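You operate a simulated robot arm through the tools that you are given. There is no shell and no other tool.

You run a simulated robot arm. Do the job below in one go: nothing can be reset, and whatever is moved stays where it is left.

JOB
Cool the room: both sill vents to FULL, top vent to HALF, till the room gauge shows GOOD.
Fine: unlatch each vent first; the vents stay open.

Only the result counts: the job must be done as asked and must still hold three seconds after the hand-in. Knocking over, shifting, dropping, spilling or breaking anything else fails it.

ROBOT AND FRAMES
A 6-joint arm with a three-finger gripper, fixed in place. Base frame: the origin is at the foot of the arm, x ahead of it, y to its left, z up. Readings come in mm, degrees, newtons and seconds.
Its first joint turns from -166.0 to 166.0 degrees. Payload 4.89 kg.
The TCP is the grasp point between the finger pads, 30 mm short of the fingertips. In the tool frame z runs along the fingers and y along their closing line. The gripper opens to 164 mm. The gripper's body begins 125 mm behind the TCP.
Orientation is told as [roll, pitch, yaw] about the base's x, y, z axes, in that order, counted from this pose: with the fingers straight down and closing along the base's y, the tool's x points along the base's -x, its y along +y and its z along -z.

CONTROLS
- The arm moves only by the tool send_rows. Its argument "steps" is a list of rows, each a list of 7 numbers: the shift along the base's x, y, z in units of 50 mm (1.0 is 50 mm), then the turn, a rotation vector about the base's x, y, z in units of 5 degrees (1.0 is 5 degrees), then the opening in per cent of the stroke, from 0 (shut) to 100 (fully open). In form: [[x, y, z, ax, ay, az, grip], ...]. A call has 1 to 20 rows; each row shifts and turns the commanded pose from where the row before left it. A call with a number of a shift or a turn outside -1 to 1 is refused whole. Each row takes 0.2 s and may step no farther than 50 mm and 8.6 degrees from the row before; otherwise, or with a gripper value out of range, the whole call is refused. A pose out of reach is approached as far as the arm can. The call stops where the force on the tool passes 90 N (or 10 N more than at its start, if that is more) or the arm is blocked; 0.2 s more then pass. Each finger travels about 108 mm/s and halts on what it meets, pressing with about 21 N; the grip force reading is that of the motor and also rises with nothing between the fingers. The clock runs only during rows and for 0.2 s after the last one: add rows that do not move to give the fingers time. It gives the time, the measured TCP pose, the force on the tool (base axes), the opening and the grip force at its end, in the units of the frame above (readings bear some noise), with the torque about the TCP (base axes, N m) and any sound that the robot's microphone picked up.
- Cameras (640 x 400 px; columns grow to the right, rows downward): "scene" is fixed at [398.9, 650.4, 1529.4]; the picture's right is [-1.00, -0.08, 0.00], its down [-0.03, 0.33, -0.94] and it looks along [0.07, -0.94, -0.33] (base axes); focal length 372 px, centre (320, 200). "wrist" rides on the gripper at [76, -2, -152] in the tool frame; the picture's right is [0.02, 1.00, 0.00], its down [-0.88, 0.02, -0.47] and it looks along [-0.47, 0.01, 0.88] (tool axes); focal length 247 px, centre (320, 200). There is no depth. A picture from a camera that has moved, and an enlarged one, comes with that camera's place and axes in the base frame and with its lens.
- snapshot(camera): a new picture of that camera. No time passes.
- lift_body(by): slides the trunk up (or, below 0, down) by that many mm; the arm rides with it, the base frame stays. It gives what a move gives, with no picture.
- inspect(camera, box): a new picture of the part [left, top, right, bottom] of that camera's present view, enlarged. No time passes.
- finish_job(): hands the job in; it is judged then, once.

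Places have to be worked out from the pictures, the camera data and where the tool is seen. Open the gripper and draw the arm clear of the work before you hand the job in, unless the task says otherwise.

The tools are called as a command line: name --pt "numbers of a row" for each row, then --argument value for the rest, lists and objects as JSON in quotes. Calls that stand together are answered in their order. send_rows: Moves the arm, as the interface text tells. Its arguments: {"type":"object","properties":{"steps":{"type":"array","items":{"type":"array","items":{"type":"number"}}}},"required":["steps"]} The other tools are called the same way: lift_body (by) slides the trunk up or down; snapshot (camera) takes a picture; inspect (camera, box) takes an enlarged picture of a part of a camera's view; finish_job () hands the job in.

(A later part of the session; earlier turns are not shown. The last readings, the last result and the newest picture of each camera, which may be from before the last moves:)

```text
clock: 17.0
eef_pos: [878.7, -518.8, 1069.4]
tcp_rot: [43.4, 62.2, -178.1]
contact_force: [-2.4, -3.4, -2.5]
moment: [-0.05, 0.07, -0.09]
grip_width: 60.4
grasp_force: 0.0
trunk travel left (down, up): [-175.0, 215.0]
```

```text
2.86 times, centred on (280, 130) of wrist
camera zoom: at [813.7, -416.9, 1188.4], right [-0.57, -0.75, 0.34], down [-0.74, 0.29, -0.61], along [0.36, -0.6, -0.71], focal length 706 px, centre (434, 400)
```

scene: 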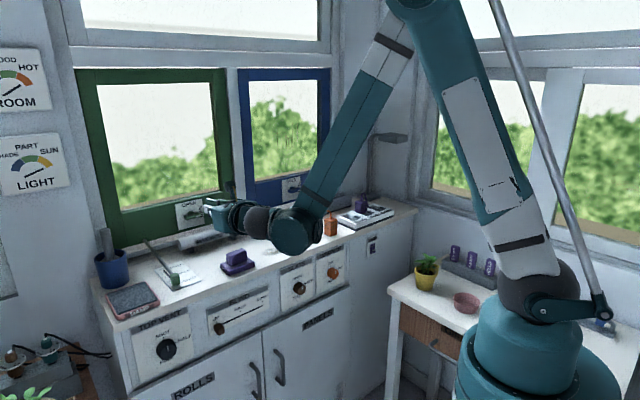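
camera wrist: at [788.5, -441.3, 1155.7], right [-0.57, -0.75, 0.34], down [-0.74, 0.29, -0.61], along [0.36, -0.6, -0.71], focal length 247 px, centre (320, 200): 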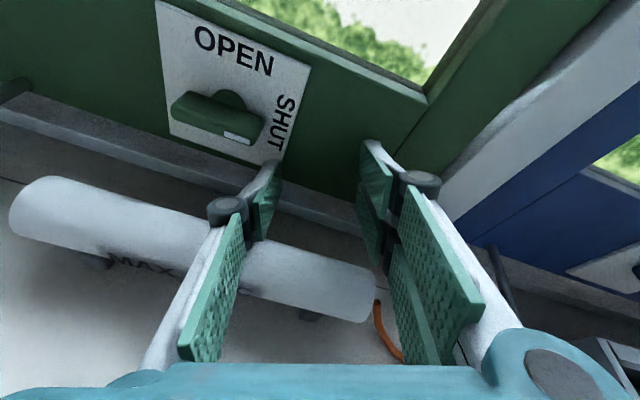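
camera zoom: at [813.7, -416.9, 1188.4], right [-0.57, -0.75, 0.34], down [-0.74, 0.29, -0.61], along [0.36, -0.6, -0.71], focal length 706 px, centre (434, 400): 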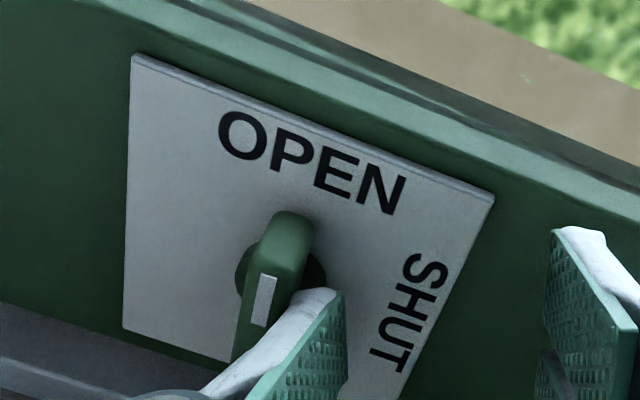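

The green latch reads OPEN. I'll back the finger off to the right, retreat and rise, then traverse along the counter to the blue window, keeping high.

send_rows --pt "-0.2 -0.2 0 0 0 0 36.6" --pt "-0.51 0.51 0.25 0 0 0 36.6" --pt "-0.51 0.51 0.25 0 0 0 36.6" --pt "-0.51 0.51 0.25 0 0 0 36.6" --pt "-0.616 -0.616 0 0 0 0 36.6" --pt "-0.616 -0.616 0 0 0 0 36.6" --pt "-0.616 -0.616 0 0 0 0 36.6" --pt "-0.616 -0.616 0 0 0 0 36.6" --pt "-0.616 -0.616 0 0 0 0 36.6" --pt "-0.616 -0.616 0 0 0 0 36.6" --pt "-0.616 -0.616 0 0 0 0 36.6" --pt "-0.616 -0.616 0 0 0 0 36.6" --pt "-0.616 -0.616 0 0 0 0 36.6" --pt "-0.616 -0.616 0 0 0 0 36.6" --pt "0 0 0 0 0 0 36.6"

snapshot --camera "wrist"

snapshot --camera "scene"

```text
clock: 20.2
eef_pos: [607.9, -619.9, 1108.3]
tcp_rot: [48.3, 63.7, 178.6]
contact_force: [0.2, 0.4, -0.8]
moment: [0.02, -0.02, 0.03]
grip_width: 60.1
grasp_force: 0.0
out of reach, approached as far as the arm can: row 7, 8, 9, 10, 11, 12, 13, 14
trunk travel left (down, up): [-175.0, 215.0]
```

```text
taken
camera wrist: at [556.3, -504.2, 1220.6], right [-0.68, -0.65, 0.35], down [-0.68, 0.36, -0.64], along [0.29, -0.67, -0.68], focal length 247 px, centre (320, 200)
```

wrist: 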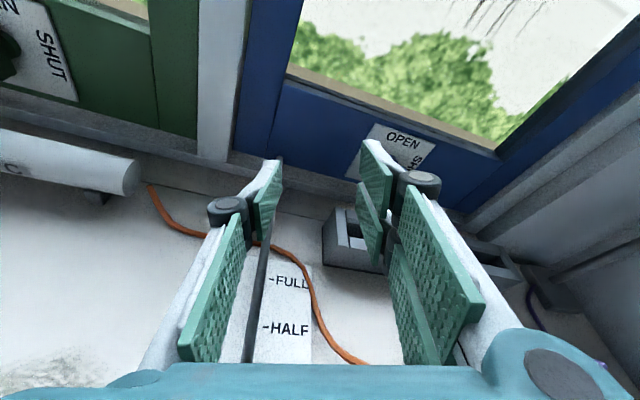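

```text
taken
```

scene: 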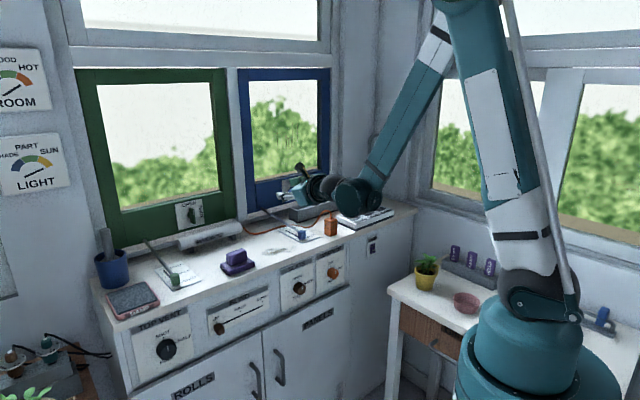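

The arm hit a joint limit on the way and stopped near a≈-8, with nothing touched. The roll is the likely culprit, so I'll unroll the 20° and see whether it reaches the commanded place.

send_rows --pt "0 0 0 0.6645 -0.6645 -0.342 36.6" --pt "0 0 0 0.6645 -0.6645 -0.342 36.6"

```text
clock: 20.8
eef_pos: [609.6, -616.2, 1106.9]
tcp_rot: [27.9, 68.7, 158.1]
contact_force: [0.1, -0.2, -0.1]
moment: [0.01, -0.01, 0.03]
grip_width: 60.1
grasp_force: 0.0
trunk travel left (down, up): [-175.0, 215.0]
```

Now it follows commands again, with no out-of-reach note. I'll continue moving toward the blue latch.

send_rows --pt "0 0 0 0.6645 -0.6645 -0.342 36.6" --pt "0 0 0 0.6645 -0.6645 -0.342 36.6" --pt "-0.616 -0.616 0 0 0 0 36.6" --pt "-0.616 -0.616 0 0 0 0 36.6" --pt "-0.616 -0.616 0 0 0 0 36.6" --pt "0 0 0 0 0 0 36.6"

snapshot --camera "wrist"

snapshot --camera "scene"

```text
clock: 22.2
eef_pos: [553.0, -680.6, 1104.4]
tcp_rot: [2.4, 70.5, 128.0]
contact_force: [-0.6, -0.7, -0.1]
moment: [-0.01, -0.04, 0.02]
grip_width: 60.0
grasp_force: 0.0
out of reach, approached as far as the arm can: row 4, 5
trunk travel left (down, up): [-175.0, 215.0]
```

```text
taken
camera wrist: at [485.7, -584.6, 1228.1], right [-0.81, -0.59, 0.03], down [-0.46, 0.58, -0.67], along [0.38, -0.56, -0.74], focal length 247 px, centre (320, 200)
```

wrist: 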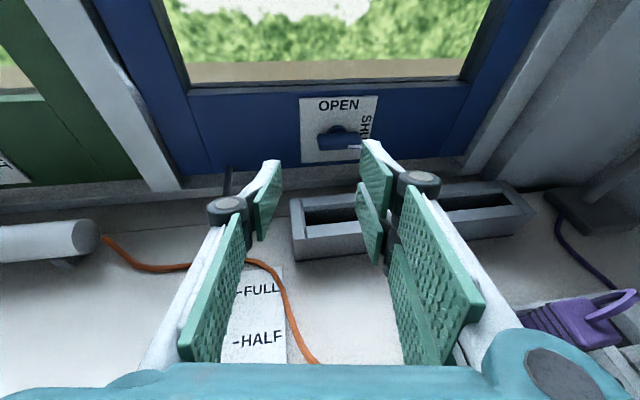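

```text
taken
```

scene: 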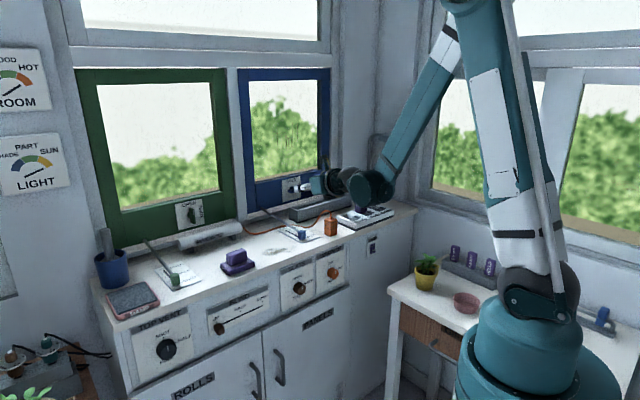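

The wrist roll joint still limits this pose. Rolling the other way frees it, so I'll turn the tool 90° clockwise (closing line vertical) and shut the fingers. That makes a flat, low pusher that fits under the handle easily.

send_rows --pt "0 0 0 0.579 -0.741 -0.334 10" --pt "0 0 0 0.579 -0.741 -0.334 0" --pt "0 0 0 0.579 -0.741 -0.334 0" --pt "0 0 0 0.579 -0.741 -0.334 0" --pt "0 0 0 0.579 -0.741 -0.334 0" --pt "0 0 0 0.579 -0.741 -0.334 0" --pt "0 0 0 0.579 -0.741 -0.334 0" --pt "0 0 0 0.579 -0.741 -0.334 0" --pt "0 0 0 0.579 -0.741 -0.334 0" --pt "0 0 0 0.579 -0.741 -0.334 0" --pt "0 0 0 0.579 -0.741 -0.334 0" --pt "0 0 0 0.579 -0.741 -0.334 0" --pt "0 0 0 0.579 -0.741 -0.334 0" --pt "0 0 0 0.579 -0.741 -0.334 0" --pt "0 0 0 0.579 -0.741 -0.334 0" --pt "0 0 0 0.579 -0.741 -0.334 0" --pt "0 0 0 0.579 -0.741 -0.334 0" --pt "0 0 0 0.579 -0.741 -0.334 0"

snapshot --camera "wrist"

inspect --camera "scene" --box '[240, 140, 400, 240]'

```text
clock: 26.0
eef_pos: [562.0, -672.9, 1106.4]
tcp_rot: [-70.8, 0.6, 38.5]
contact_force: [0.7, 0.2, -0.1]
moment: [-0.03, -0.02, 0.03]
grip_width: 0.2
grasp_force: 21.0
out of reach, approached as far as the arm can: row 1
trunk travel left (down, up): [-175.0, 215.0]
```

```text
taken
camera wrist: at [413.3, -608.7, 1159.5], right [-0.23, 0.24, -0.94], down [0.41, 0.9, 0.13], along [0.88, -0.36, -0.3], focal length 247 px, centre (320, 200)
```

wrist: 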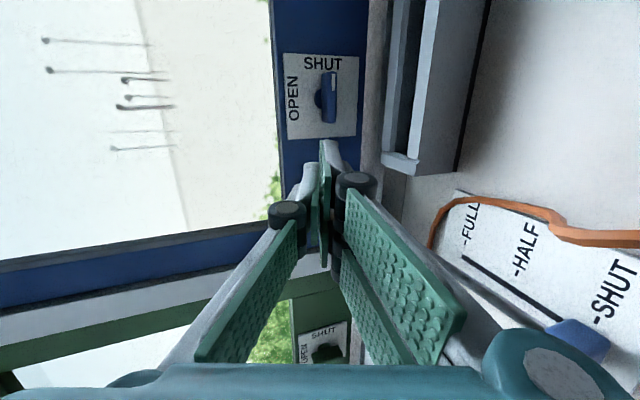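

```text
4.00 times, centred on (320, 190) of scene
camera zoom: at [398.9, 650.4, 1529.4], right [-1.0, -0.08, 0.0], down [-0.03, 0.33, -0.94], along [0.07, -0.94, -0.33], focal length 1487 px, centre (320, 240)
```

zoom: 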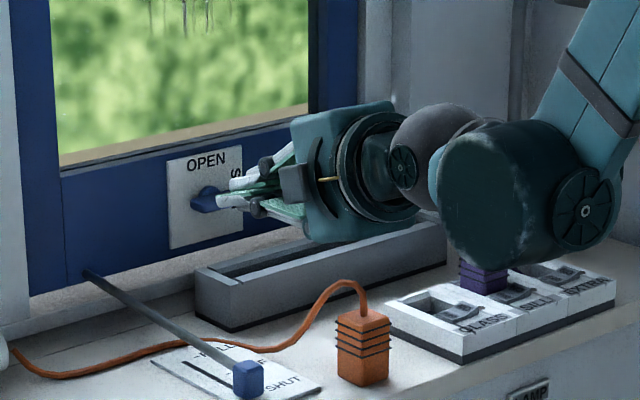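

The reading is clean. The blue handle's hub is at a≈-144, z≈1047, with the same geometry as the green one. I'll shift right so the shut fingers line up under its right end, and check reach.

send_rows --pt "-0.415 -0.415 0 0 0 0 0" --pt "-0.415 -0.415 0 0 0 0 0" --pt "-0.415 -0.415 0 0 0 0 0" --pt "0.47 -0.47 -0.46 0 0 0 0" --pt "0.47 -0.47 -0.46 0 0 0 0" --pt "0 0 0 0 0 0 0"

snapshot --camera "wrist"

inspect --camera "scene" --box '[250, 155, 346, 215]'

```text
clock: 27.4
eef_pos: [548.4, -782.5, 1063.2]
tcp_rot: [-70.7, 0.6, 38.4]
contact_force: [-0.3, -0.3, 0.7]
moment: [-0.01, -0.02, 0.04]
grip_width: 0.0
grasp_force: 21.4
trunk travel left (down, up): [-175.0, 215.0]
```

```text
taken
camera wrist: at [399.6, -719.2, 1115.2], right [-0.23, 0.24, -0.94], down [0.41, 0.9, 0.13], along [0.88, -0.36, -0.31], focal length 247 px, centre (320, 200)
```

wrist: 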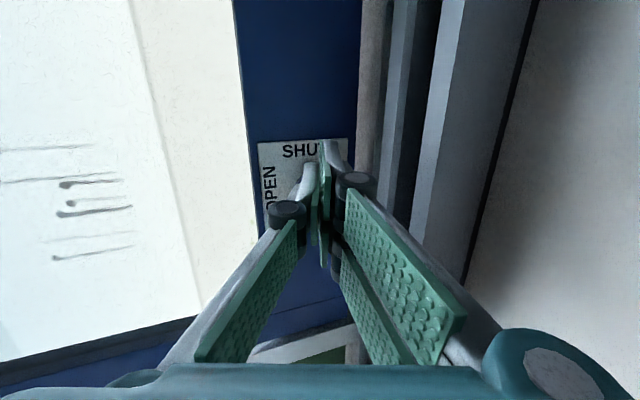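

```text
6.67 times, centred on (298, 185) of scene
camera zoom: at [398.9, 650.4, 1529.4], right [-1.0, -0.08, 0.0], down [-0.03, 0.33, -0.94], along [0.07, -0.94, -0.33], focal length 2479 px, centre (467, 300)
```

zoom: 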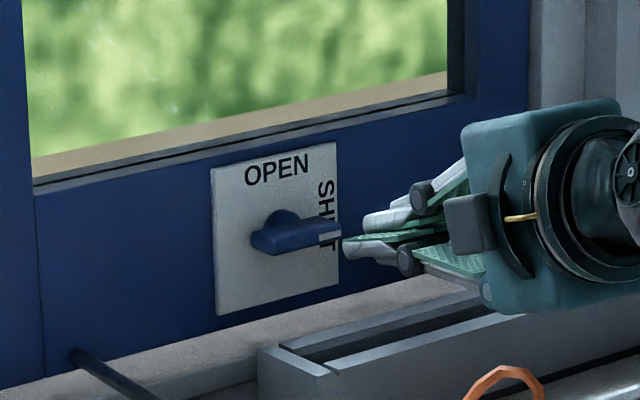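

The shut fingers are just right of and in front of the handle. I'll lower to slip under the bar, then move forward under its marked end.

send_rows --pt "0 0 -0.35 0 0 0 0" --pt "0 0 -0.35 0 0 0 0" --pt "0 0 0 0 0 0 0" --pt "0.304 -0.304 0 0 0 0 0" --pt "0.304 -0.304 0 0 0 0 0" --pt "0 0 0 0 0 0 0"

snapshot --camera "wrist"

inspect --camera "scene" --box '[250, 155, 346, 215]'

```text
clock: 28.8
eef_pos: [578.2, -813.5, 1028.5]
tcp_rot: [-70.9, 0.6, 38.4]
contact_force: [0.3, 0.6, 0.4]
moment: [0.02, 0.0, 0.04]
grip_width: 0.1
grasp_force: 20.6
trunk travel left (down, up): [-175.0, 215.0]
```

```text
taken
camera wrist: at [429.2, -748.4, 1080.9], right [-0.23, 0.24, -0.94], down [0.41, 0.9, 0.13], along [0.88, -0.36, -0.3], focal length 247 px, centre (320, 200)
```

wrist: 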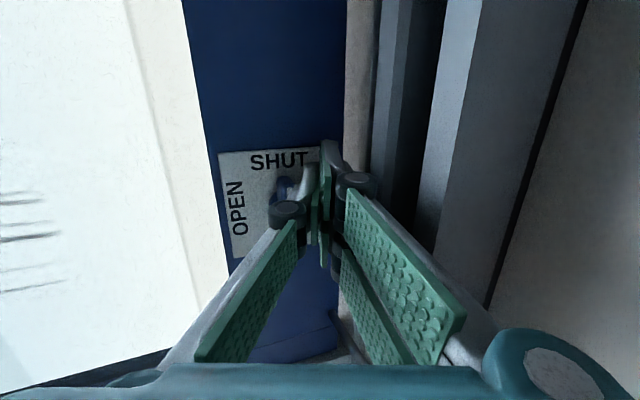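

```text
6.67 times, centred on (298, 185) of scene
camera zoom: at [398.9, 650.4, 1529.4], right [-1.0, -0.08, 0.0], down [-0.03, 0.33, -0.94], along [0.07, -0.94, -0.33], focal length 2479 px, centre (467, 300)
```

zoom: 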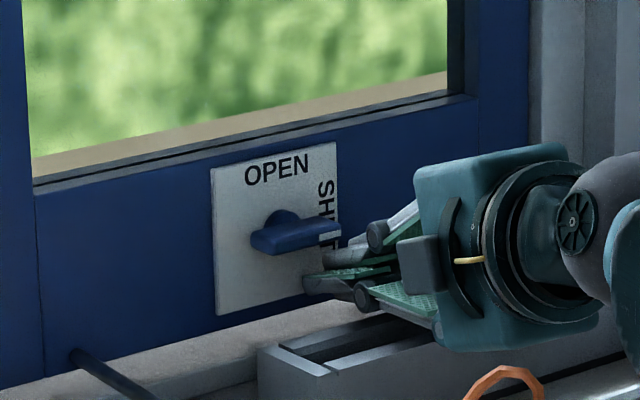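

No contact, and the fingers are under the handle's marked end. I'll push up through the first part of the arc.

send_rows --pt "0.057 -0.057 0.182 0 0 0 0" --pt "-0.057 -0.057 0.112 0 0 0 0" --pt "-0.028 -0.028 0.082 0 0 0 0" --pt "0 0 0 0 0 0 0"

snapshot --camera "wrist"

inspect --camera "scene" --box '[250, 155, 346, 215]'

```text
clock: 29.8
eef_pos: [576.5, -820.6, 1045.6]
tcp_rot: [-70.8, 0.6, 38.4]
contact_force: [-0.5, -1.3, -2.5]
moment: [-0.05, 0.06, -0.01]
grip_width: 0.1
grasp_force: 21.1
trunk travel left (down, up): [-175.0, 215.0]
```

```text
taken
camera wrist: at [427.2, -756.2, 1098.0], right [-0.23, 0.24, -0.94], down [0.41, 0.9, 0.13], along [0.88, -0.36, -0.3], focal length 247 px, centre (320, 200)
```

wrist: 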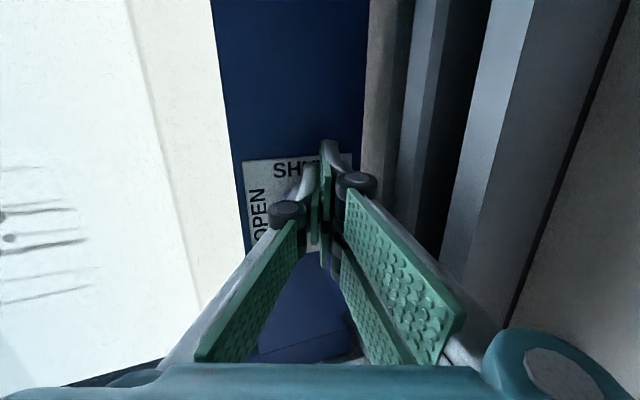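

```text
6.67 times, centred on (298, 185) of scene
camera zoom: at [398.9, 650.4, 1529.4], right [-1.0, -0.08, 0.0], down [-0.03, 0.33, -0.94], along [0.07, -0.94, -0.33], focal length 2479 px, centre (467, 300)
```

zoom: 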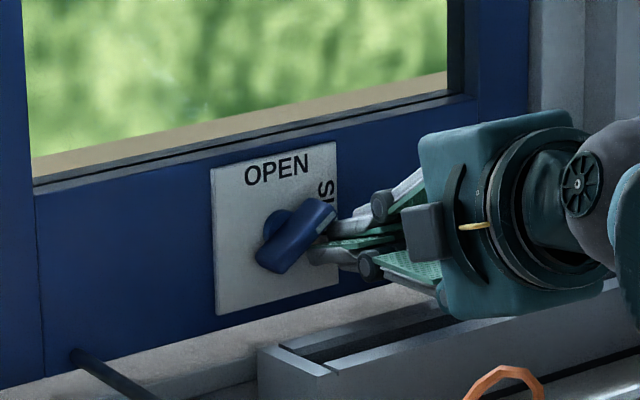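

The blue handle is at about 45°. I'll continue the arc.

send_rows --pt "0.02 0.02 0.09 0 0 0 0" --pt "0.04 0.04 0.09 0 0 0 0" --pt "0.066 0.066 0.08 0 0 0 0" --pt "0 0 0 0 0 0 0"

inspect --camera "scene" --box '[250, 155, 346, 215]'

```text
clock: 30.5
eef_pos: [573.3, -819.5, 1050.4]
tcp_rot: [-70.5, 1.0, 38.2]
contact_force: [-25.2, -15.0, -18.3]
moment: [-0.54, 0.58, -0.57]
grip_width: 0.1
grasp_force: 45.4
trunk travel left (down, up): [-175.0, 215.0]
stopped in row 3: the force on the tool passed its limit at 99 N (the readings are from after the stop); the commanded pose is now the measured one
```

```text
6.67 times, centred on (298, 185) of scene
camera zoom: at [398.9, 650.4, 1529.4], right [-1.0, -0.08, 0.0], down [-0.03, 0.33, -0.94], along [0.07, -0.94, -0.33], focal length 2479 px, centre (467, 300)
```

zoom: 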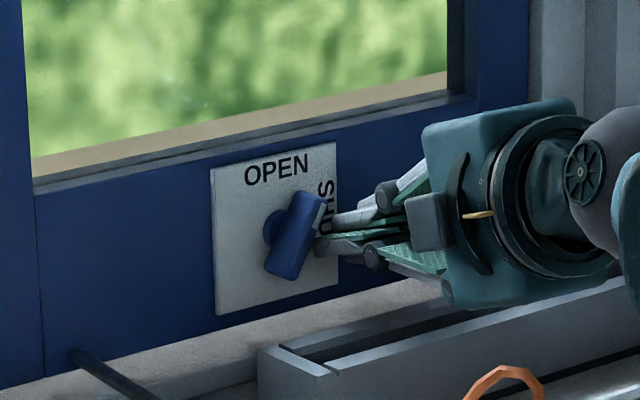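

It jammed: the wide lower finger was pressing near the handle's pivot. I'll back off to the right, go up about 20 mm so I push near the bar's top end, and ease left again.

send_rows --pt "-0.226 -0.226 0 0 0 0 0" --pt "0 0 0.2 0 0 0 0" --pt "0 0 0.2 0 0 0 0" --pt "0.057 0.057 0 0 0 0 0" --pt "0 0 0 0 0 0 0"

inspect --camera "scene" --box '[250, 155, 346, 215]'

snapshot --camera "wrist"

```text
clock: 31.7
eef_pos: [568.0, -826.7, 1071.2]
tcp_rot: [-70.6, 1.0, 38.3]
contact_force: [-1.1, -0.1, 0.3]
moment: [0.04, 0.0, 0.01]
grip_width: 0.0
grasp_force: 45.4
trunk travel left (down, up): [-175.0, 215.0]
```

```text
6.67 times, centred on (298, 185) of scene
camera zoom: at [398.9, 650.4, 1529.4], right [-1.0, -0.08, 0.0], down [-0.03, 0.33, -0.94], along [0.07, -0.94, -0.33], focal length 2479 px, centre (467, 300)
```

zoom: 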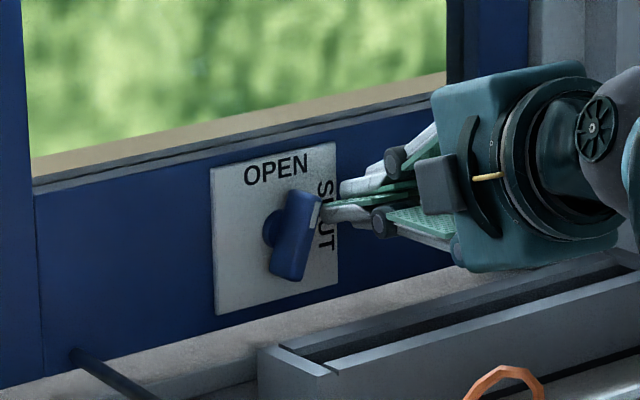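

```text
taken
camera wrist: at [419.7, -761.4, 1125.2], right [-0.24, 0.24, -0.94], down [0.41, 0.9, 0.13], along [0.88, -0.36, -0.31], focal length 247 px, centre (320, 200)
```

wrist: 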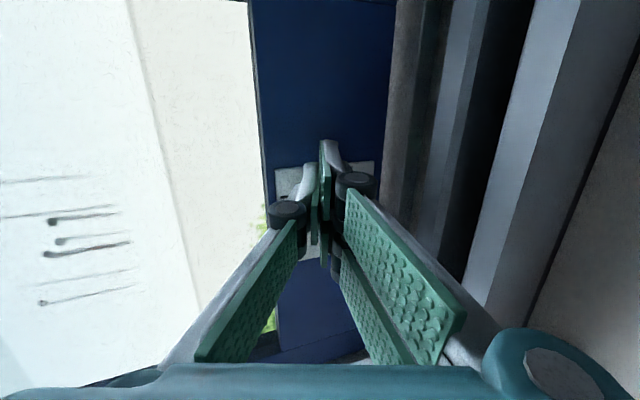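

Now the fingertip sits beside the bar's top end. I'll push left in small steps.

send_rows --pt "0.05 0.05 0 0 0 0 0" --pt "0.05 0.05 0 0 0 0 0" --pt "0 0 0 0 0 0 0"

inspect --camera "scene" --box '[250, 155, 346, 215]'

```text
clock: 32.5
eef_pos: [571.4, -821.5, 1071.0]
tcp_rot: [-70.5, 0.9, 38.3]
contact_force: [-0.6, 0.0, 1.0]
moment: [-0.03, 0.0, 0.04]
grip_width: 0.0
grasp_force: 45.6
trunk travel left (down, up): [-175.0, 215.0]
```

```text
6.67 times, centred on (298, 185) of scene
camera zoom: at [398.9, 650.4, 1529.4], right [-1.0, -0.08, 0.0], down [-0.03, 0.33, -0.94], along [0.07, -0.94, -0.33], focal length 2479 px, centre (467, 300)
```

zoom: 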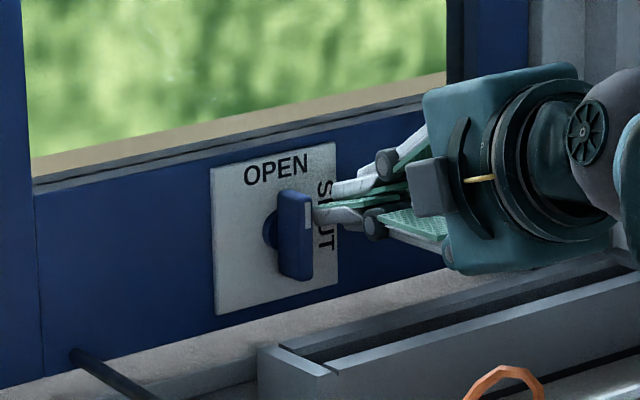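

The handle is nearly vertical, perhaps 4° short. I'll nudge 4 mm more.

send_rows --pt "0.03 0.03 0 0 0 0 0" --pt "0.03 0.03 0 0 0 0 0" --pt "0 0 0 0 0 0 0"

inspect --camera "scene" --box '[270, 165, 318, 195]'

```text
clock: 33.3
eef_pos: [573.6, -819.3, 1071.0]
tcp_rot: [-70.6, 0.9, 38.2]
contact_force: [-12.1, -18.0, 2.2]
moment: [-0.12, -0.05, -0.53]
grip_width: 0.0
grasp_force: 44.9
trunk travel left (down, up): [-175.0, 215.0]
```

```text
13.33 times, centred on (294, 180) of scene
camera zoom: at [398.9, 650.4, 1529.4], right [-1.0, -0.08, 0.0], down [-0.03, 0.33, -0.94], along [0.07, -0.94, -0.33], focal length 4958 px, centre (667, 467)
```

zoom: 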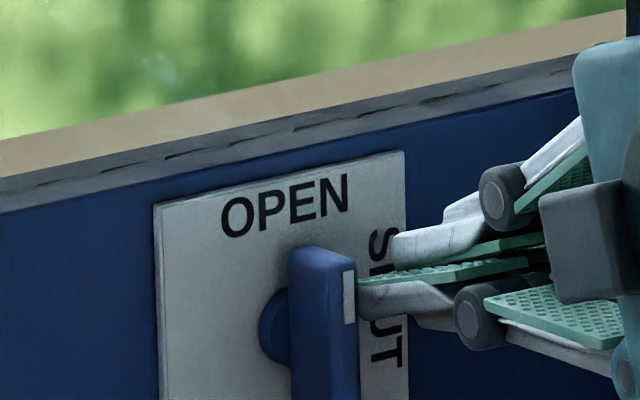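

About 21 N now, and the handle is vertical and against its stop. Blue is OPEN. I'll back off right, retreat upward, and pitch the tool to about 70° down behind the blue lever knob (n≈775, a≈3).

send_rows --pt "-0.2 -0.2 0 0 0 0 0" --pt "-0.566 0.566 0.3 0 0 0 0" --pt "-0.566 0.566 0.3 0 0 0 0" --pt "-0.566 0.566 0.3 0 0 0 0" --pt "0.07 0.438 0 0.707 0.707 0 0" --pt "0.07 0.438 0 0.707 0.707 0 0" --pt "0.07 0.438 0 0.707 0.707 0 0" --pt "0.07 0.438 0 0.707 0.707 0 0" --pt "0.07 0.438 0 0.707 0.707 0 0" --pt "0.07 0.438 0 0.707 0.707 0 0" --pt "0.07 0.438 0 0.707 0.707 0 0" --pt "0.07 0.438 0 0.707 0.707 0 0" --pt "0.07 0.438 0 0.707 0.707 0 0" --pt "0.07 0.438 0 0.707 0.707 0 0" --pt "0 0 0 0 0 0.65 0" --pt "0 0 0 0 0 0.65 0" --pt "0 0 0 0 0 0 0"

snapshot --camera "wrist"

snapshot --camera "scene"

```text
clock: 36.9
eef_pos: [516.5, -524.7, 1116.4]
tcp_rot: [-20.8, 5.7, 47.9]
contact_force: [0.0, 0.8, 0.7]
moment: [-0.01, 0.01, 0.0]
grip_width: 0.0
grasp_force: 45.4
trunk travel left (down, up): [-175.0, 215.0]
```

```text
taken
camera wrist: at [435.8, -537.5, 1266.6], right [-0.73, 0.58, -0.35], down [0.48, 0.81, 0.35], along [0.48, 0.09, -0.87], focal length 247 px, centre (320, 200)
```

wrist: 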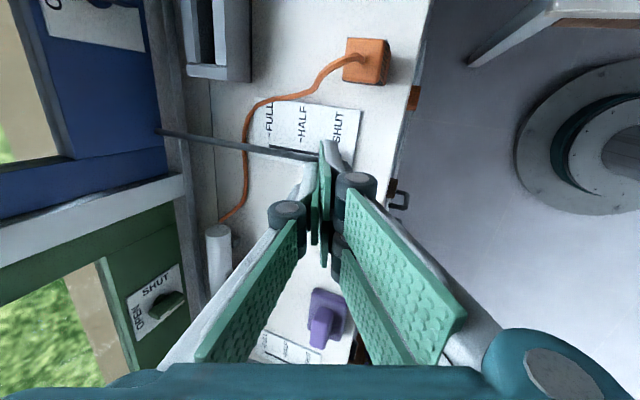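

```text
taken
```

scene: 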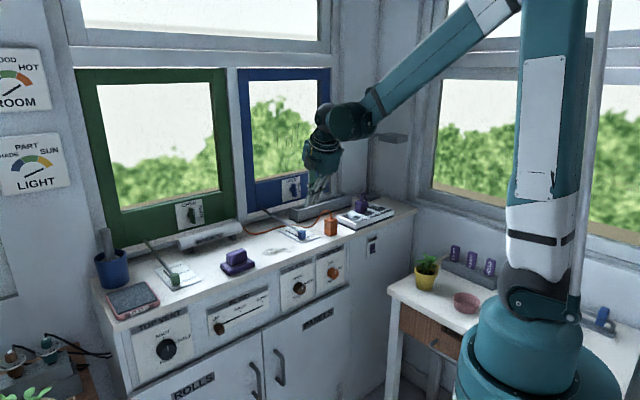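

The tool is pitched down behind the blue knob, with a small residual roll. I'll correct the roll, shift back and left slightly, and lower partway to look.

send_rows --pt "-0.07 0.325 0 0.78 -0.78 0 0" --pt "0 0 -0.85 0 0 0 0" --pt "0 0 -0.85 0 0 0 0" --pt "0 0 0 0 0 0 0"

snapshot --camera "wrist"

inspect --camera "scene" --box '[250, 180, 378, 260]'

```text
clock: 37.9
eef_pos: [511.6, -508.2, 1030.3]
tcp_rot: [-20.8, 0.2, 47.9]
contact_force: [0.5, 0.0, -0.9]
moment: [0.01, 0.0, 0.02]
grip_width: 0.0
grasp_force: 45.5
trunk travel left (down, up): [-175.0, 215.0]
```

```text
taken
camera wrist: at [421.5, -530.0, 1173.0], right [-0.71, 0.61, -0.36], down [0.45, 0.78, 0.43], along [0.54, 0.14, -0.83], focal length 247 px, centre (320, 200)
```

wrist: 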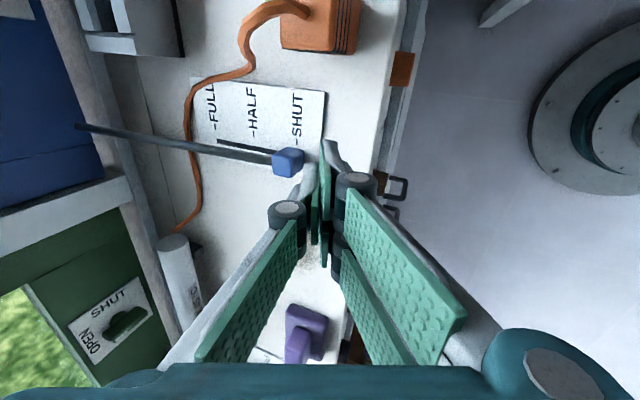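

```text
5.00 times, centred on (314, 220) of scene
camera zoom: at [398.9, 650.4, 1529.4], right [-1.0, -0.08, 0.0], down [-0.03, 0.33, -0.94], along [0.07, -0.94, -0.33], focal length 1859 px, centre (350, 100)
```

zoom: 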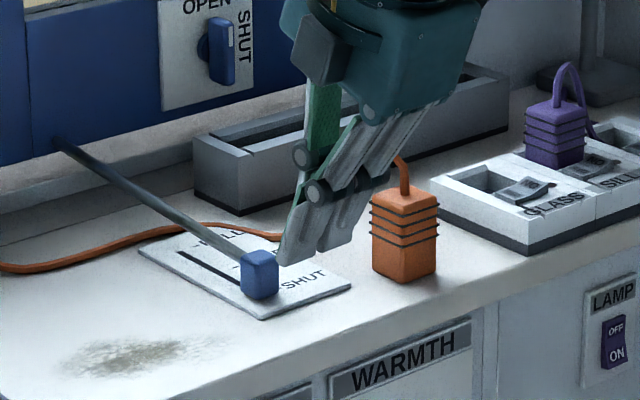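

The blue knob is seen clearly at n≈779, a≈9, in line with its slot ending near n≈878. I'll lower behind it and shift 6 mm left.

send_rows --pt "0.085 0.085 -0.36 0 0 0 0" --pt "0 0 -0.36 0 0 0 0" --pt "0 0 0 0 0 0 0"

inspect --camera "wrist" --box '[160, 60, 400, 260]'

inspect --camera "scene" --box '[270, 200, 350, 250]'

```text
clock: 38.7
eef_pos: [514.9, -502.9, 993.9]
tcp_rot: [-21.0, 0.2, 47.8]
contact_force: [0.1, 0.2, 0.9]
moment: [-0.01, 0.02, -0.03]
grip_width: 0.0
grasp_force: 45.3
trunk travel left (down, up): [-175.0, 215.0]
```

```text
2.00 times, centred on (280, 160) of wrist
camera zoom: at [425.3, -525.3, 1137.4], right [-0.71, 0.61, -0.36], down [0.45, 0.78, 0.43], along [0.54, 0.14, -0.83], focal length 494 px, centre (400, 280)
```

zoom: 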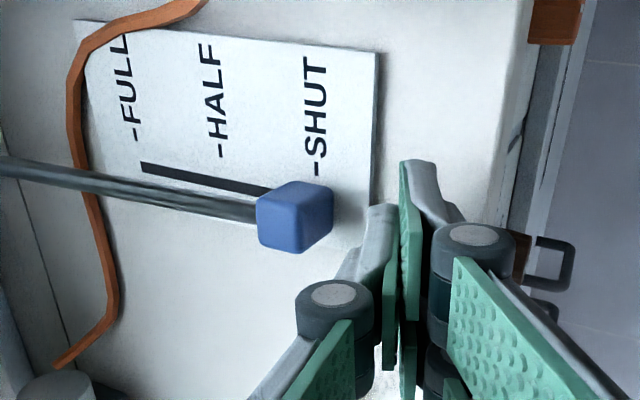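

```text
8.00 times, centred on (310, 225) of scene
camera zoom: at [398.9, 650.4, 1529.4], right [-1.0, -0.08, 0.0], down [-0.03, 0.33, -0.94], along [0.07, -0.94, -0.33], focal length 2975 px, centre (400, 0)
```

zoom: 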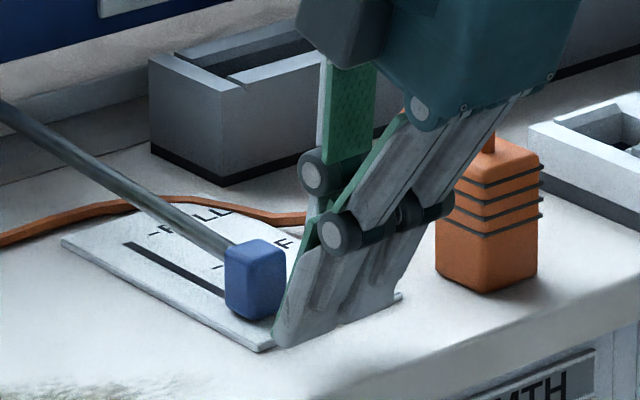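

The fingers are just behind the knob and close above the plate, with no contact. I'll push toward FULL about 70 mm, then check.

send_rows --pt "0.165 -0.165 0 0 0 0 0" --pt "0.165 -0.165 0 0 0 0 0" --pt "0.165 -0.165 0 0 0 0 0" --pt "0.165 -0.165 0 0 0 0 0" --pt "0.165 -0.165 0 0 0 0 0" --pt "0.165 -0.165 0 0 0 0 0" --pt "0 0 0 0 0 0 0"

inspect --camera "wrist" --box '[160, 60, 400, 260]'

snapshot --camera "scene"

```text
clock: 40.3
eef_pos: [564.1, -552.7, 996.2]
tcp_rot: [-20.9, 0.2, 47.9]
contact_force: [-0.2, -0.8, 0.6]
moment: [0.02, -0.03, 0.01]
grip_width: 0.1
grasp_force: 44.9
trunk travel left (down, up): [-175.0, 215.0]
```

```text
2.00 times, centred on (280, 160) of wrist
camera zoom: at [474.5, -575.1, 1138.6], right [-0.71, 0.61, -0.36], down [0.45, 0.78, 0.43], along [0.54, 0.14, -0.83], focal length 494 px, centre (400, 280)
```

zoom: 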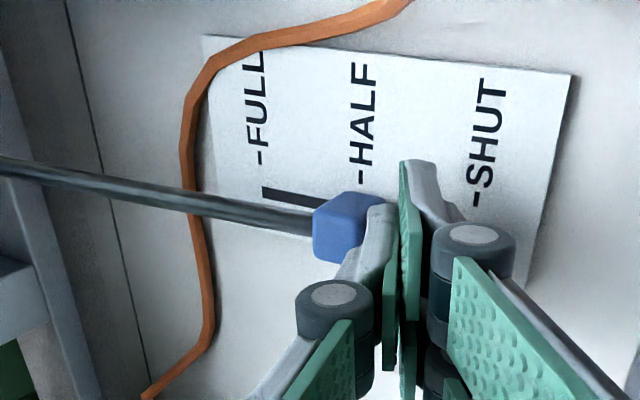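

```text
taken
```

scene: 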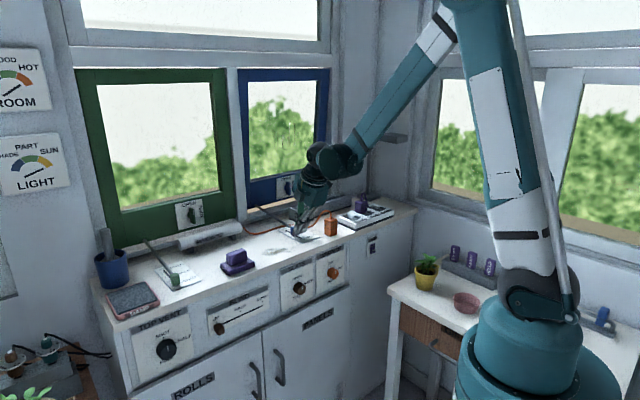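

The knob is at about HALF and sliding freely. I'll push on about 48 mm toward FULL.

send_rows --pt "0.17 -0.17 0 0 0 0 0" --pt "0.17 -0.17 0 0 0 0 0" --pt "0.17 -0.17 0 0 0 0 0" --pt "0.17 -0.17 0 0 0 0 0" --pt "0 0 0 0 0 0 0"

inspect --camera "wrist" --box '[160, 60, 400, 260]'

```text
clock: 41.5
eef_pos: [598.2, -587.5, 995.4]
tcp_rot: [-21.0, 0.2, 48.0]
contact_force: [-0.1, 1.0, 0.5]
moment: [-0.03, 0.0, 0.01]
grip_width: 0.0
grasp_force: 45.0
trunk travel left (down, up): [-175.0, 215.0]
```

```text
2.00 times, centred on (280, 160) of wrist
camera zoom: at [507.9, -609.4, 1137.9], right [-0.71, 0.61, -0.36], down [0.45, 0.78, 0.43], along [0.54, 0.14, -0.83], focal length 494 px, centre (400, 280)
```

zoom: 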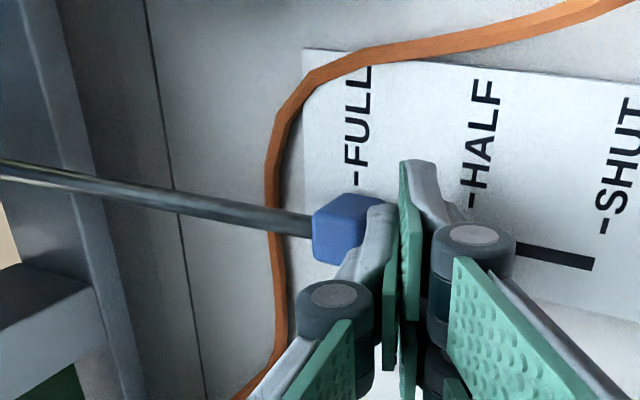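

The knob is at the FULL tick. I'll ease on in small steps to find the end stop.

send_rows --pt "0.045 -0.045 0 0 0 0 0" --pt "0 0 0 0 0 0 0"

send_rows --pt "0.045 -0.045 0 0 0 0 0" --pt "0 0 0 0 0 0 0"

inspect --camera "wrist" --box '[160, 60, 400, 260]'

```text
clock: 42.1
eef_pos: [601.0, -589.0, 994.9]
tcp_rot: [-21.0, 0.2, 47.9]
contact_force: [-3.4, 1.3, 0.8]
moment: [0.02, 0.08, -0.02]
grip_width: 0.0
grasp_force: 44.5
trunk travel left (down, up): [-175.0, 215.0]
```

```text
clock: 42.7
eef_pos: [603.6, -591.5, 994.8]
tcp_rot: [-21.0, 0.3, 47.9]
contact_force: [-3.8, 1.7, -0.8]
moment: [0.02, 0.06, -0.08]
grip_width: 0.3
grasp_force: 45.5
trunk travel left (down, up): [-175.0, 215.0]
```

```text
2.00 times, centred on (280, 160) of wrist
camera zoom: at [512.9, -613.4, 1138.4], right [-0.71, 0.61, -0.36], down [0.45, 0.78, 0.43], along [0.54, 0.14, -0.83], focal length 494 px, centre (400, 280)
```

zoom: 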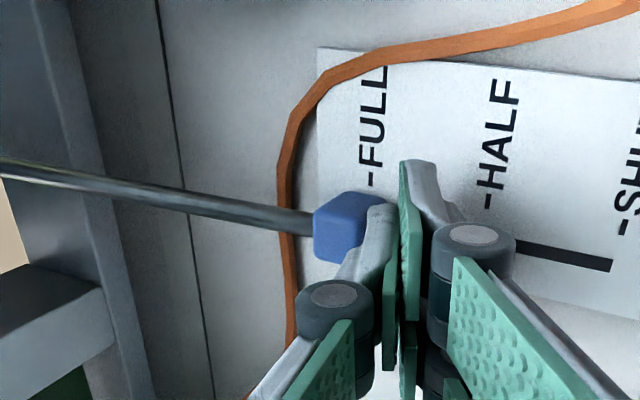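

The force is about 4 N and the knob is nearly aligned with the tick. I'll make a few more small pushes to feel the hard stop.

send_rows --pt "0.035 -0.035 0 0 0 0 0" --pt "0 0 0 0 0 0 0"

send_rows --pt "0.035 -0.035 0 0 0 0 0" --pt "0 0 0 0 0 0 0"

inspect --camera "wrist" --box '[160, 60, 400, 260]'

```text
clock: 43.3
eef_pos: [604.3, -591.6, 995.4]
tcp_rot: [-20.9, 0.2, 47.9]
contact_force: [-15.6, 14.1, -4.1]
moment: [0.34, 0.33, -0.27]
grip_width: 0.0
grasp_force: 45.1
trunk travel left (down, up): [-175.0, 215.0]
```

```text
clock: 43.9
eef_pos: [604.5, -592.8, 995.7]
tcp_rot: [-20.9, 0.1, 47.9]
contact_force: [-35.0, 32.2, -10.2]
moment: [0.78, 0.72, -0.52]
grip_width: 0.0
grasp_force: 44.8
trunk travel left (down, up): [-175.0, 215.0]
```

```text
2.00 times, centred on (280, 160) of wrist
camera zoom: at [515.0, -615.2, 1139.3], right [-0.71, 0.61, -0.36], down [0.45, 0.78, 0.43], along [0.54, 0.14, -0.83], focal length 494 px, centre (400, 280)
```

zoom: 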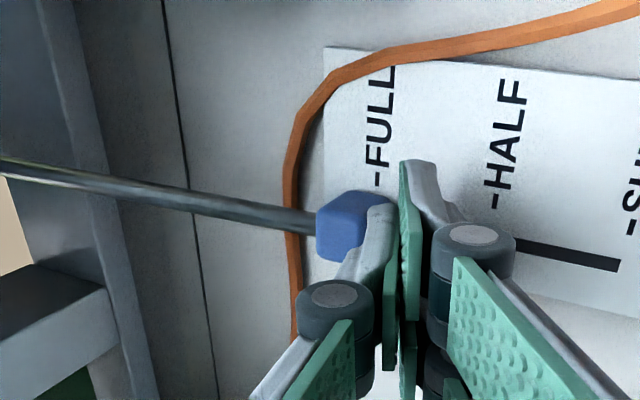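

Hard stop at FULL (47 N). I'll back off, lift clear, and carry the same tool attitude over to the green lever.

send_rows --pt "-0.283 0.283 0 0 0 0 0" --pt "-0.5 0.5 0.76 0 0 0 0" --pt "-0.5 0.5 0.76 0 0 0 0" --pt "-0.5 0.5 0.76 0 0 0 0" --pt "0.622 0.622 0 0 0 0 0" --pt "0.622 0.622 0 0 0 0 0" --pt "0.622 0.622 0 0 0 0 0" --pt "0.622 0.622 0 0 0 0 0" --pt "0.622 0.622 0 0 0 0 0" --pt "0.622 0.622 0 0 0 0 0" --pt "0.622 0.622 0 0 0 0 0" --pt "0.622 0.622 0 0 0 0 0" --pt "0.622 0.622 0 0 0 0 0" --pt "0.622 0.622 0 0 0 0 0" --pt "0 0 0 0 0 0 0"

snapshot --camera "wrist"

snapshot --camera "scene"

```text
refused: row 2 steps farther than a row can; nothing moved
```

```text
taken
camera wrist: at [515.0, -615.2, 1139.3], right [-0.71, 0.61, -0.36], down [0.45, 0.78, 0.43], along [0.54, 0.14, -0.83], focal length 247 px, centre (320, 200)
```

wrist: 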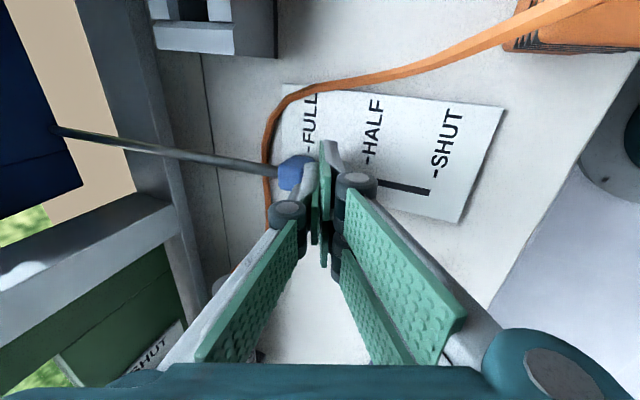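

```text
taken
```

scene: 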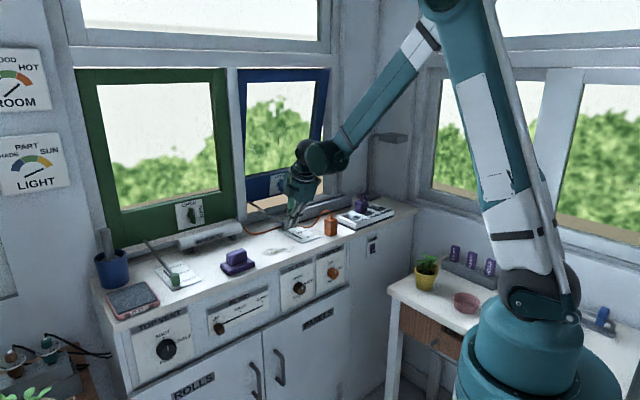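

The step was a touch too long and got refused. I'll resend with smaller retreat rows.

send_rows --pt "-0.283 0.283 0 0 0 0 0" --pt "-0.375 0.375 0.57 0 0 0 0" --pt "-0.375 0.375 0.57 0 0 0 0" --pt "-0.375 0.375 0.57 0 0 0 0" --pt "-0.375 0.375 0.57 0 0 0 0" --pt "0.622 0.622 0 0 0 0 0" --pt "0.622 0.622 0 0 0 0 0" --pt "0.622 0.622 0 0 0 0 0" --pt "0.622 0.622 0 0 0 0 0" --pt "0.622 0.622 0 0 0 0 0" --pt "0.622 0.622 0 0 0 0 0" --pt "0.622 0.622 0 0 0 0 0" --pt "0.622 0.622 0 0 0 0 0" --pt "0.622 0.622 0 0 0 0 0" --pt "0.622 0.622 0 0 0 0 0" --pt "0 0 0 0 0 0 0"

snapshot --camera "wrist"

snapshot --camera "scene"

```text
clock: 47.3
eef_pos: [827.1, -195.0, 1110.0]
tcp_rot: [-20.8, 0.2, 47.9]
contact_force: [0.6, 0.0, -0.6]
moment: [-0.05, 0.05, -0.03]
grip_width: 0.0
grasp_force: 45.0
trunk travel left (down, up): [-175.0, 215.0]
```

```text
taken
camera wrist: at [736.8, -217.7, 1253.5], right [-0.71, 0.61, -0.36], down [0.45, 0.78, 0.43], along [0.54, 0.14, -0.83], focal length 247 px, centre (320, 200)
```

wrist: 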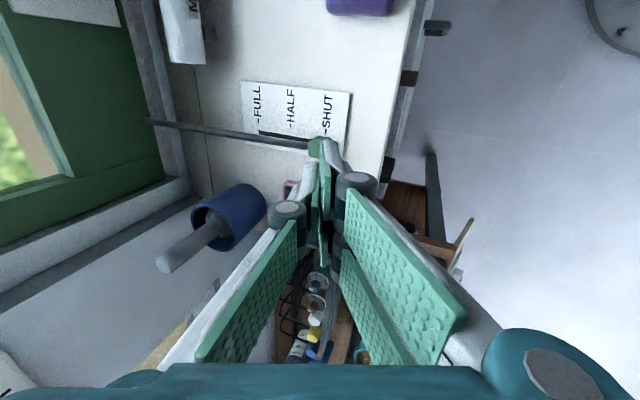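

```text
taken
```

scene: 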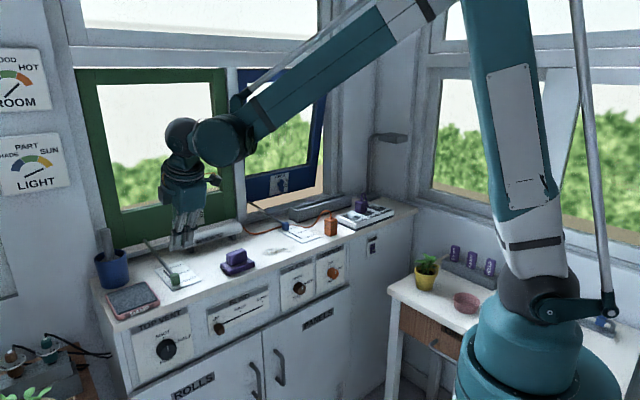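

The blue vent window is visibly open. The green slot lies at a≈459 with its knob at n≈780. I'll shift 12 mm left and lower behind it.

send_rows --pt "0.17 0.17 0 0 0 0 0" --pt "0 0 -0.77 0 0 0 0" --pt "0 0 -0.77 0 0 0 0" --pt "0 0 -0.39 0 0 0 0" --pt "0 0 -0.38 0 0 0 0" --pt "0 0 0 0 0 0 0"

inspect --camera "wrist" --box '[160, 60, 400, 260]'

inspect --camera "scene" --box '[120, 220, 248, 300]'

```text
clock: 48.7
eef_pos: [838.8, -189.0, 992.1]
tcp_rot: [-21.1, 0.1, 47.9]
contact_force: [-0.2, 0.0, 0.1]
moment: [0.0, -0.01, 0.01]
grip_width: 0.0
grasp_force: 45.0
trunk travel left (down, up): [-175.0, 215.0]
```

```text
2.00 times, centred on (280, 160) of wrist
camera zoom: at [746.8, -209.4, 1135.5], right [-0.71, 0.61, -0.36], down [0.45, 0.78, 0.43], along [0.54, 0.14, -0.83], focal length 494 px, centre (400, 280)
```

zoom: 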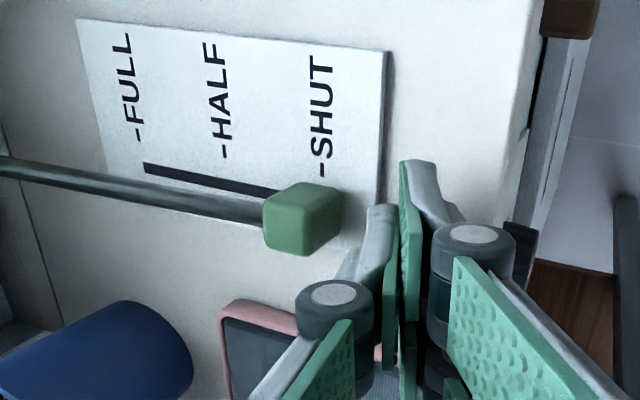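

```text
5.00 times, centred on (184, 260) of scene
camera zoom: at [398.9, 650.4, 1529.4], right [-1.0, -0.08, 0.0], down [-0.03, 0.33, -0.94], along [0.07, -0.94, -0.33], focal length 1859 px, centre (1000, -100)
```

zoom: 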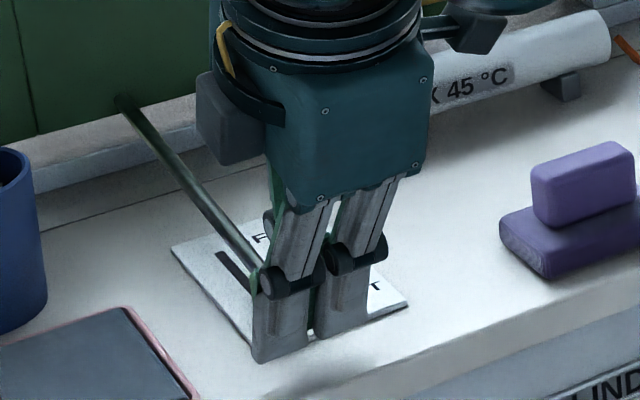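

Same geometry as the blue one, and the DAMP pad and pot are clear. I'll push the green knob about 105 mm toward FULL.

send_rows --pt "0.165 -0.165 0 0 0 0 0" --pt "0.165 -0.165 0 0 0 0 0" --pt "0.165 -0.165 0 0 0 0 0" --pt "0.165 -0.165 0 0 0 0 0" --pt "0.165 -0.165 0 0 0 0 0" --pt "0.165 -0.165 0 0 0 0 0" --pt "0.165 -0.165 0 0 0 0 0" --pt "0.165 -0.165 0 0 0 0 0" --pt "0.165 -0.165 0 0 0 0 0" --pt "0 0 0 0 0 0 0"

inspect --camera "wrist" --box '[160, 60, 400, 260]'

snapshot --camera "scene"

```text
clock: 50.9
eef_pos: [911.0, -260.0, 993.8]
tcp_rot: [-21.0, 0.3, 47.8]
contact_force: [-2.1, 1.7, -0.6]
moment: [0.06, -0.02, -0.03]
grip_width: 0.3
grasp_force: 45.5
trunk travel left (down, up): [-175.0, 215.0]
```

```text
2.00 times, centred on (280, 160) of wrist
camera zoom: at [820.7, -282.0, 1137.7], right [-0.71, 0.61, -0.36], down [0.45, 0.78, 0.43], along [0.54, 0.14, -0.83], focal length 494 px, centre (400, 280)
```

zoom: 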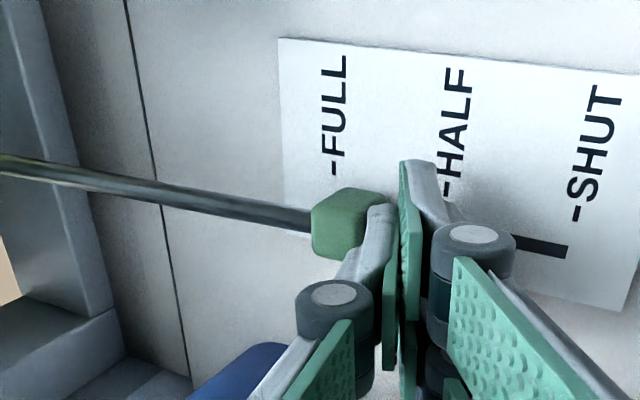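

```text
taken
```

scene: 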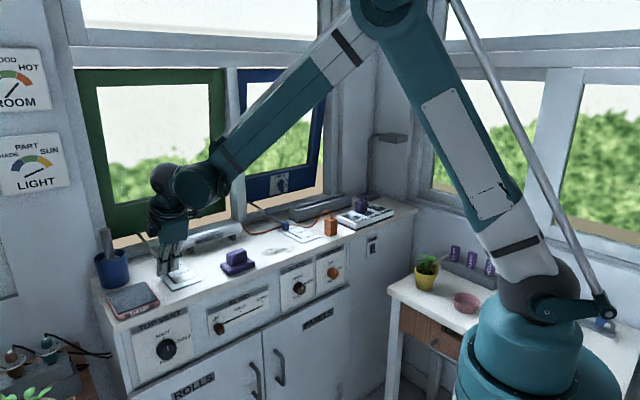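

The green window is opening. I need about 15–18 mm more to the stop, so I'll go on in smaller steps.

send_rows --pt "0.08 -0.08 0 0 0 0 0" --pt "0.08 -0.08 0 0 0 0 0" --pt "0.04 -0.04 0 0 0 0 0" --pt "0 0 0 0 0 0 0"

send_rows --pt "0.04 -0.04 0 0 0 0 0" --pt "0.04 -0.04 0 0 0 0 0" --pt "0 0 0 0 0 0 0"

inspect --camera "wrist" --box '[160, 60, 400, 260]'

```text
clock: 51.9
eef_pos: [920.4, -269.6, 994.3]
tcp_rot: [-21.0, 0.3, 47.8]
contact_force: [-3.1, 0.1, -0.4]
moment: [-0.02, 0.06, -0.07]
grip_width: 0.0
grasp_force: 45.4
trunk travel left (down, up): [-175.0, 215.0]
```

```text
clock: 52.7
eef_pos: [924.1, -273.6, 993.5]
tcp_rot: [-20.9, 0.1, 47.9]
contact_force: [-14.5, 22.0, -1.8]
moment: [0.4, 0.3, -0.2]
grip_width: 0.2
grasp_force: 45.1
trunk travel left (down, up): [-175.0, 215.0]
```

```text
2.00 times, centred on (280, 160) of wrist
camera zoom: at [833.7, -295.2, 1137.5], right [-0.71, 0.61, -0.36], down [0.45, 0.78, 0.43], along [0.54, 0.14, -0.83], focal length 494 px, centre (400, 280)
```

zoom: 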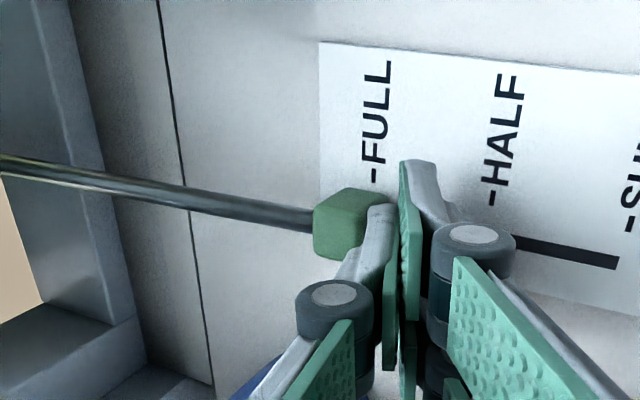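

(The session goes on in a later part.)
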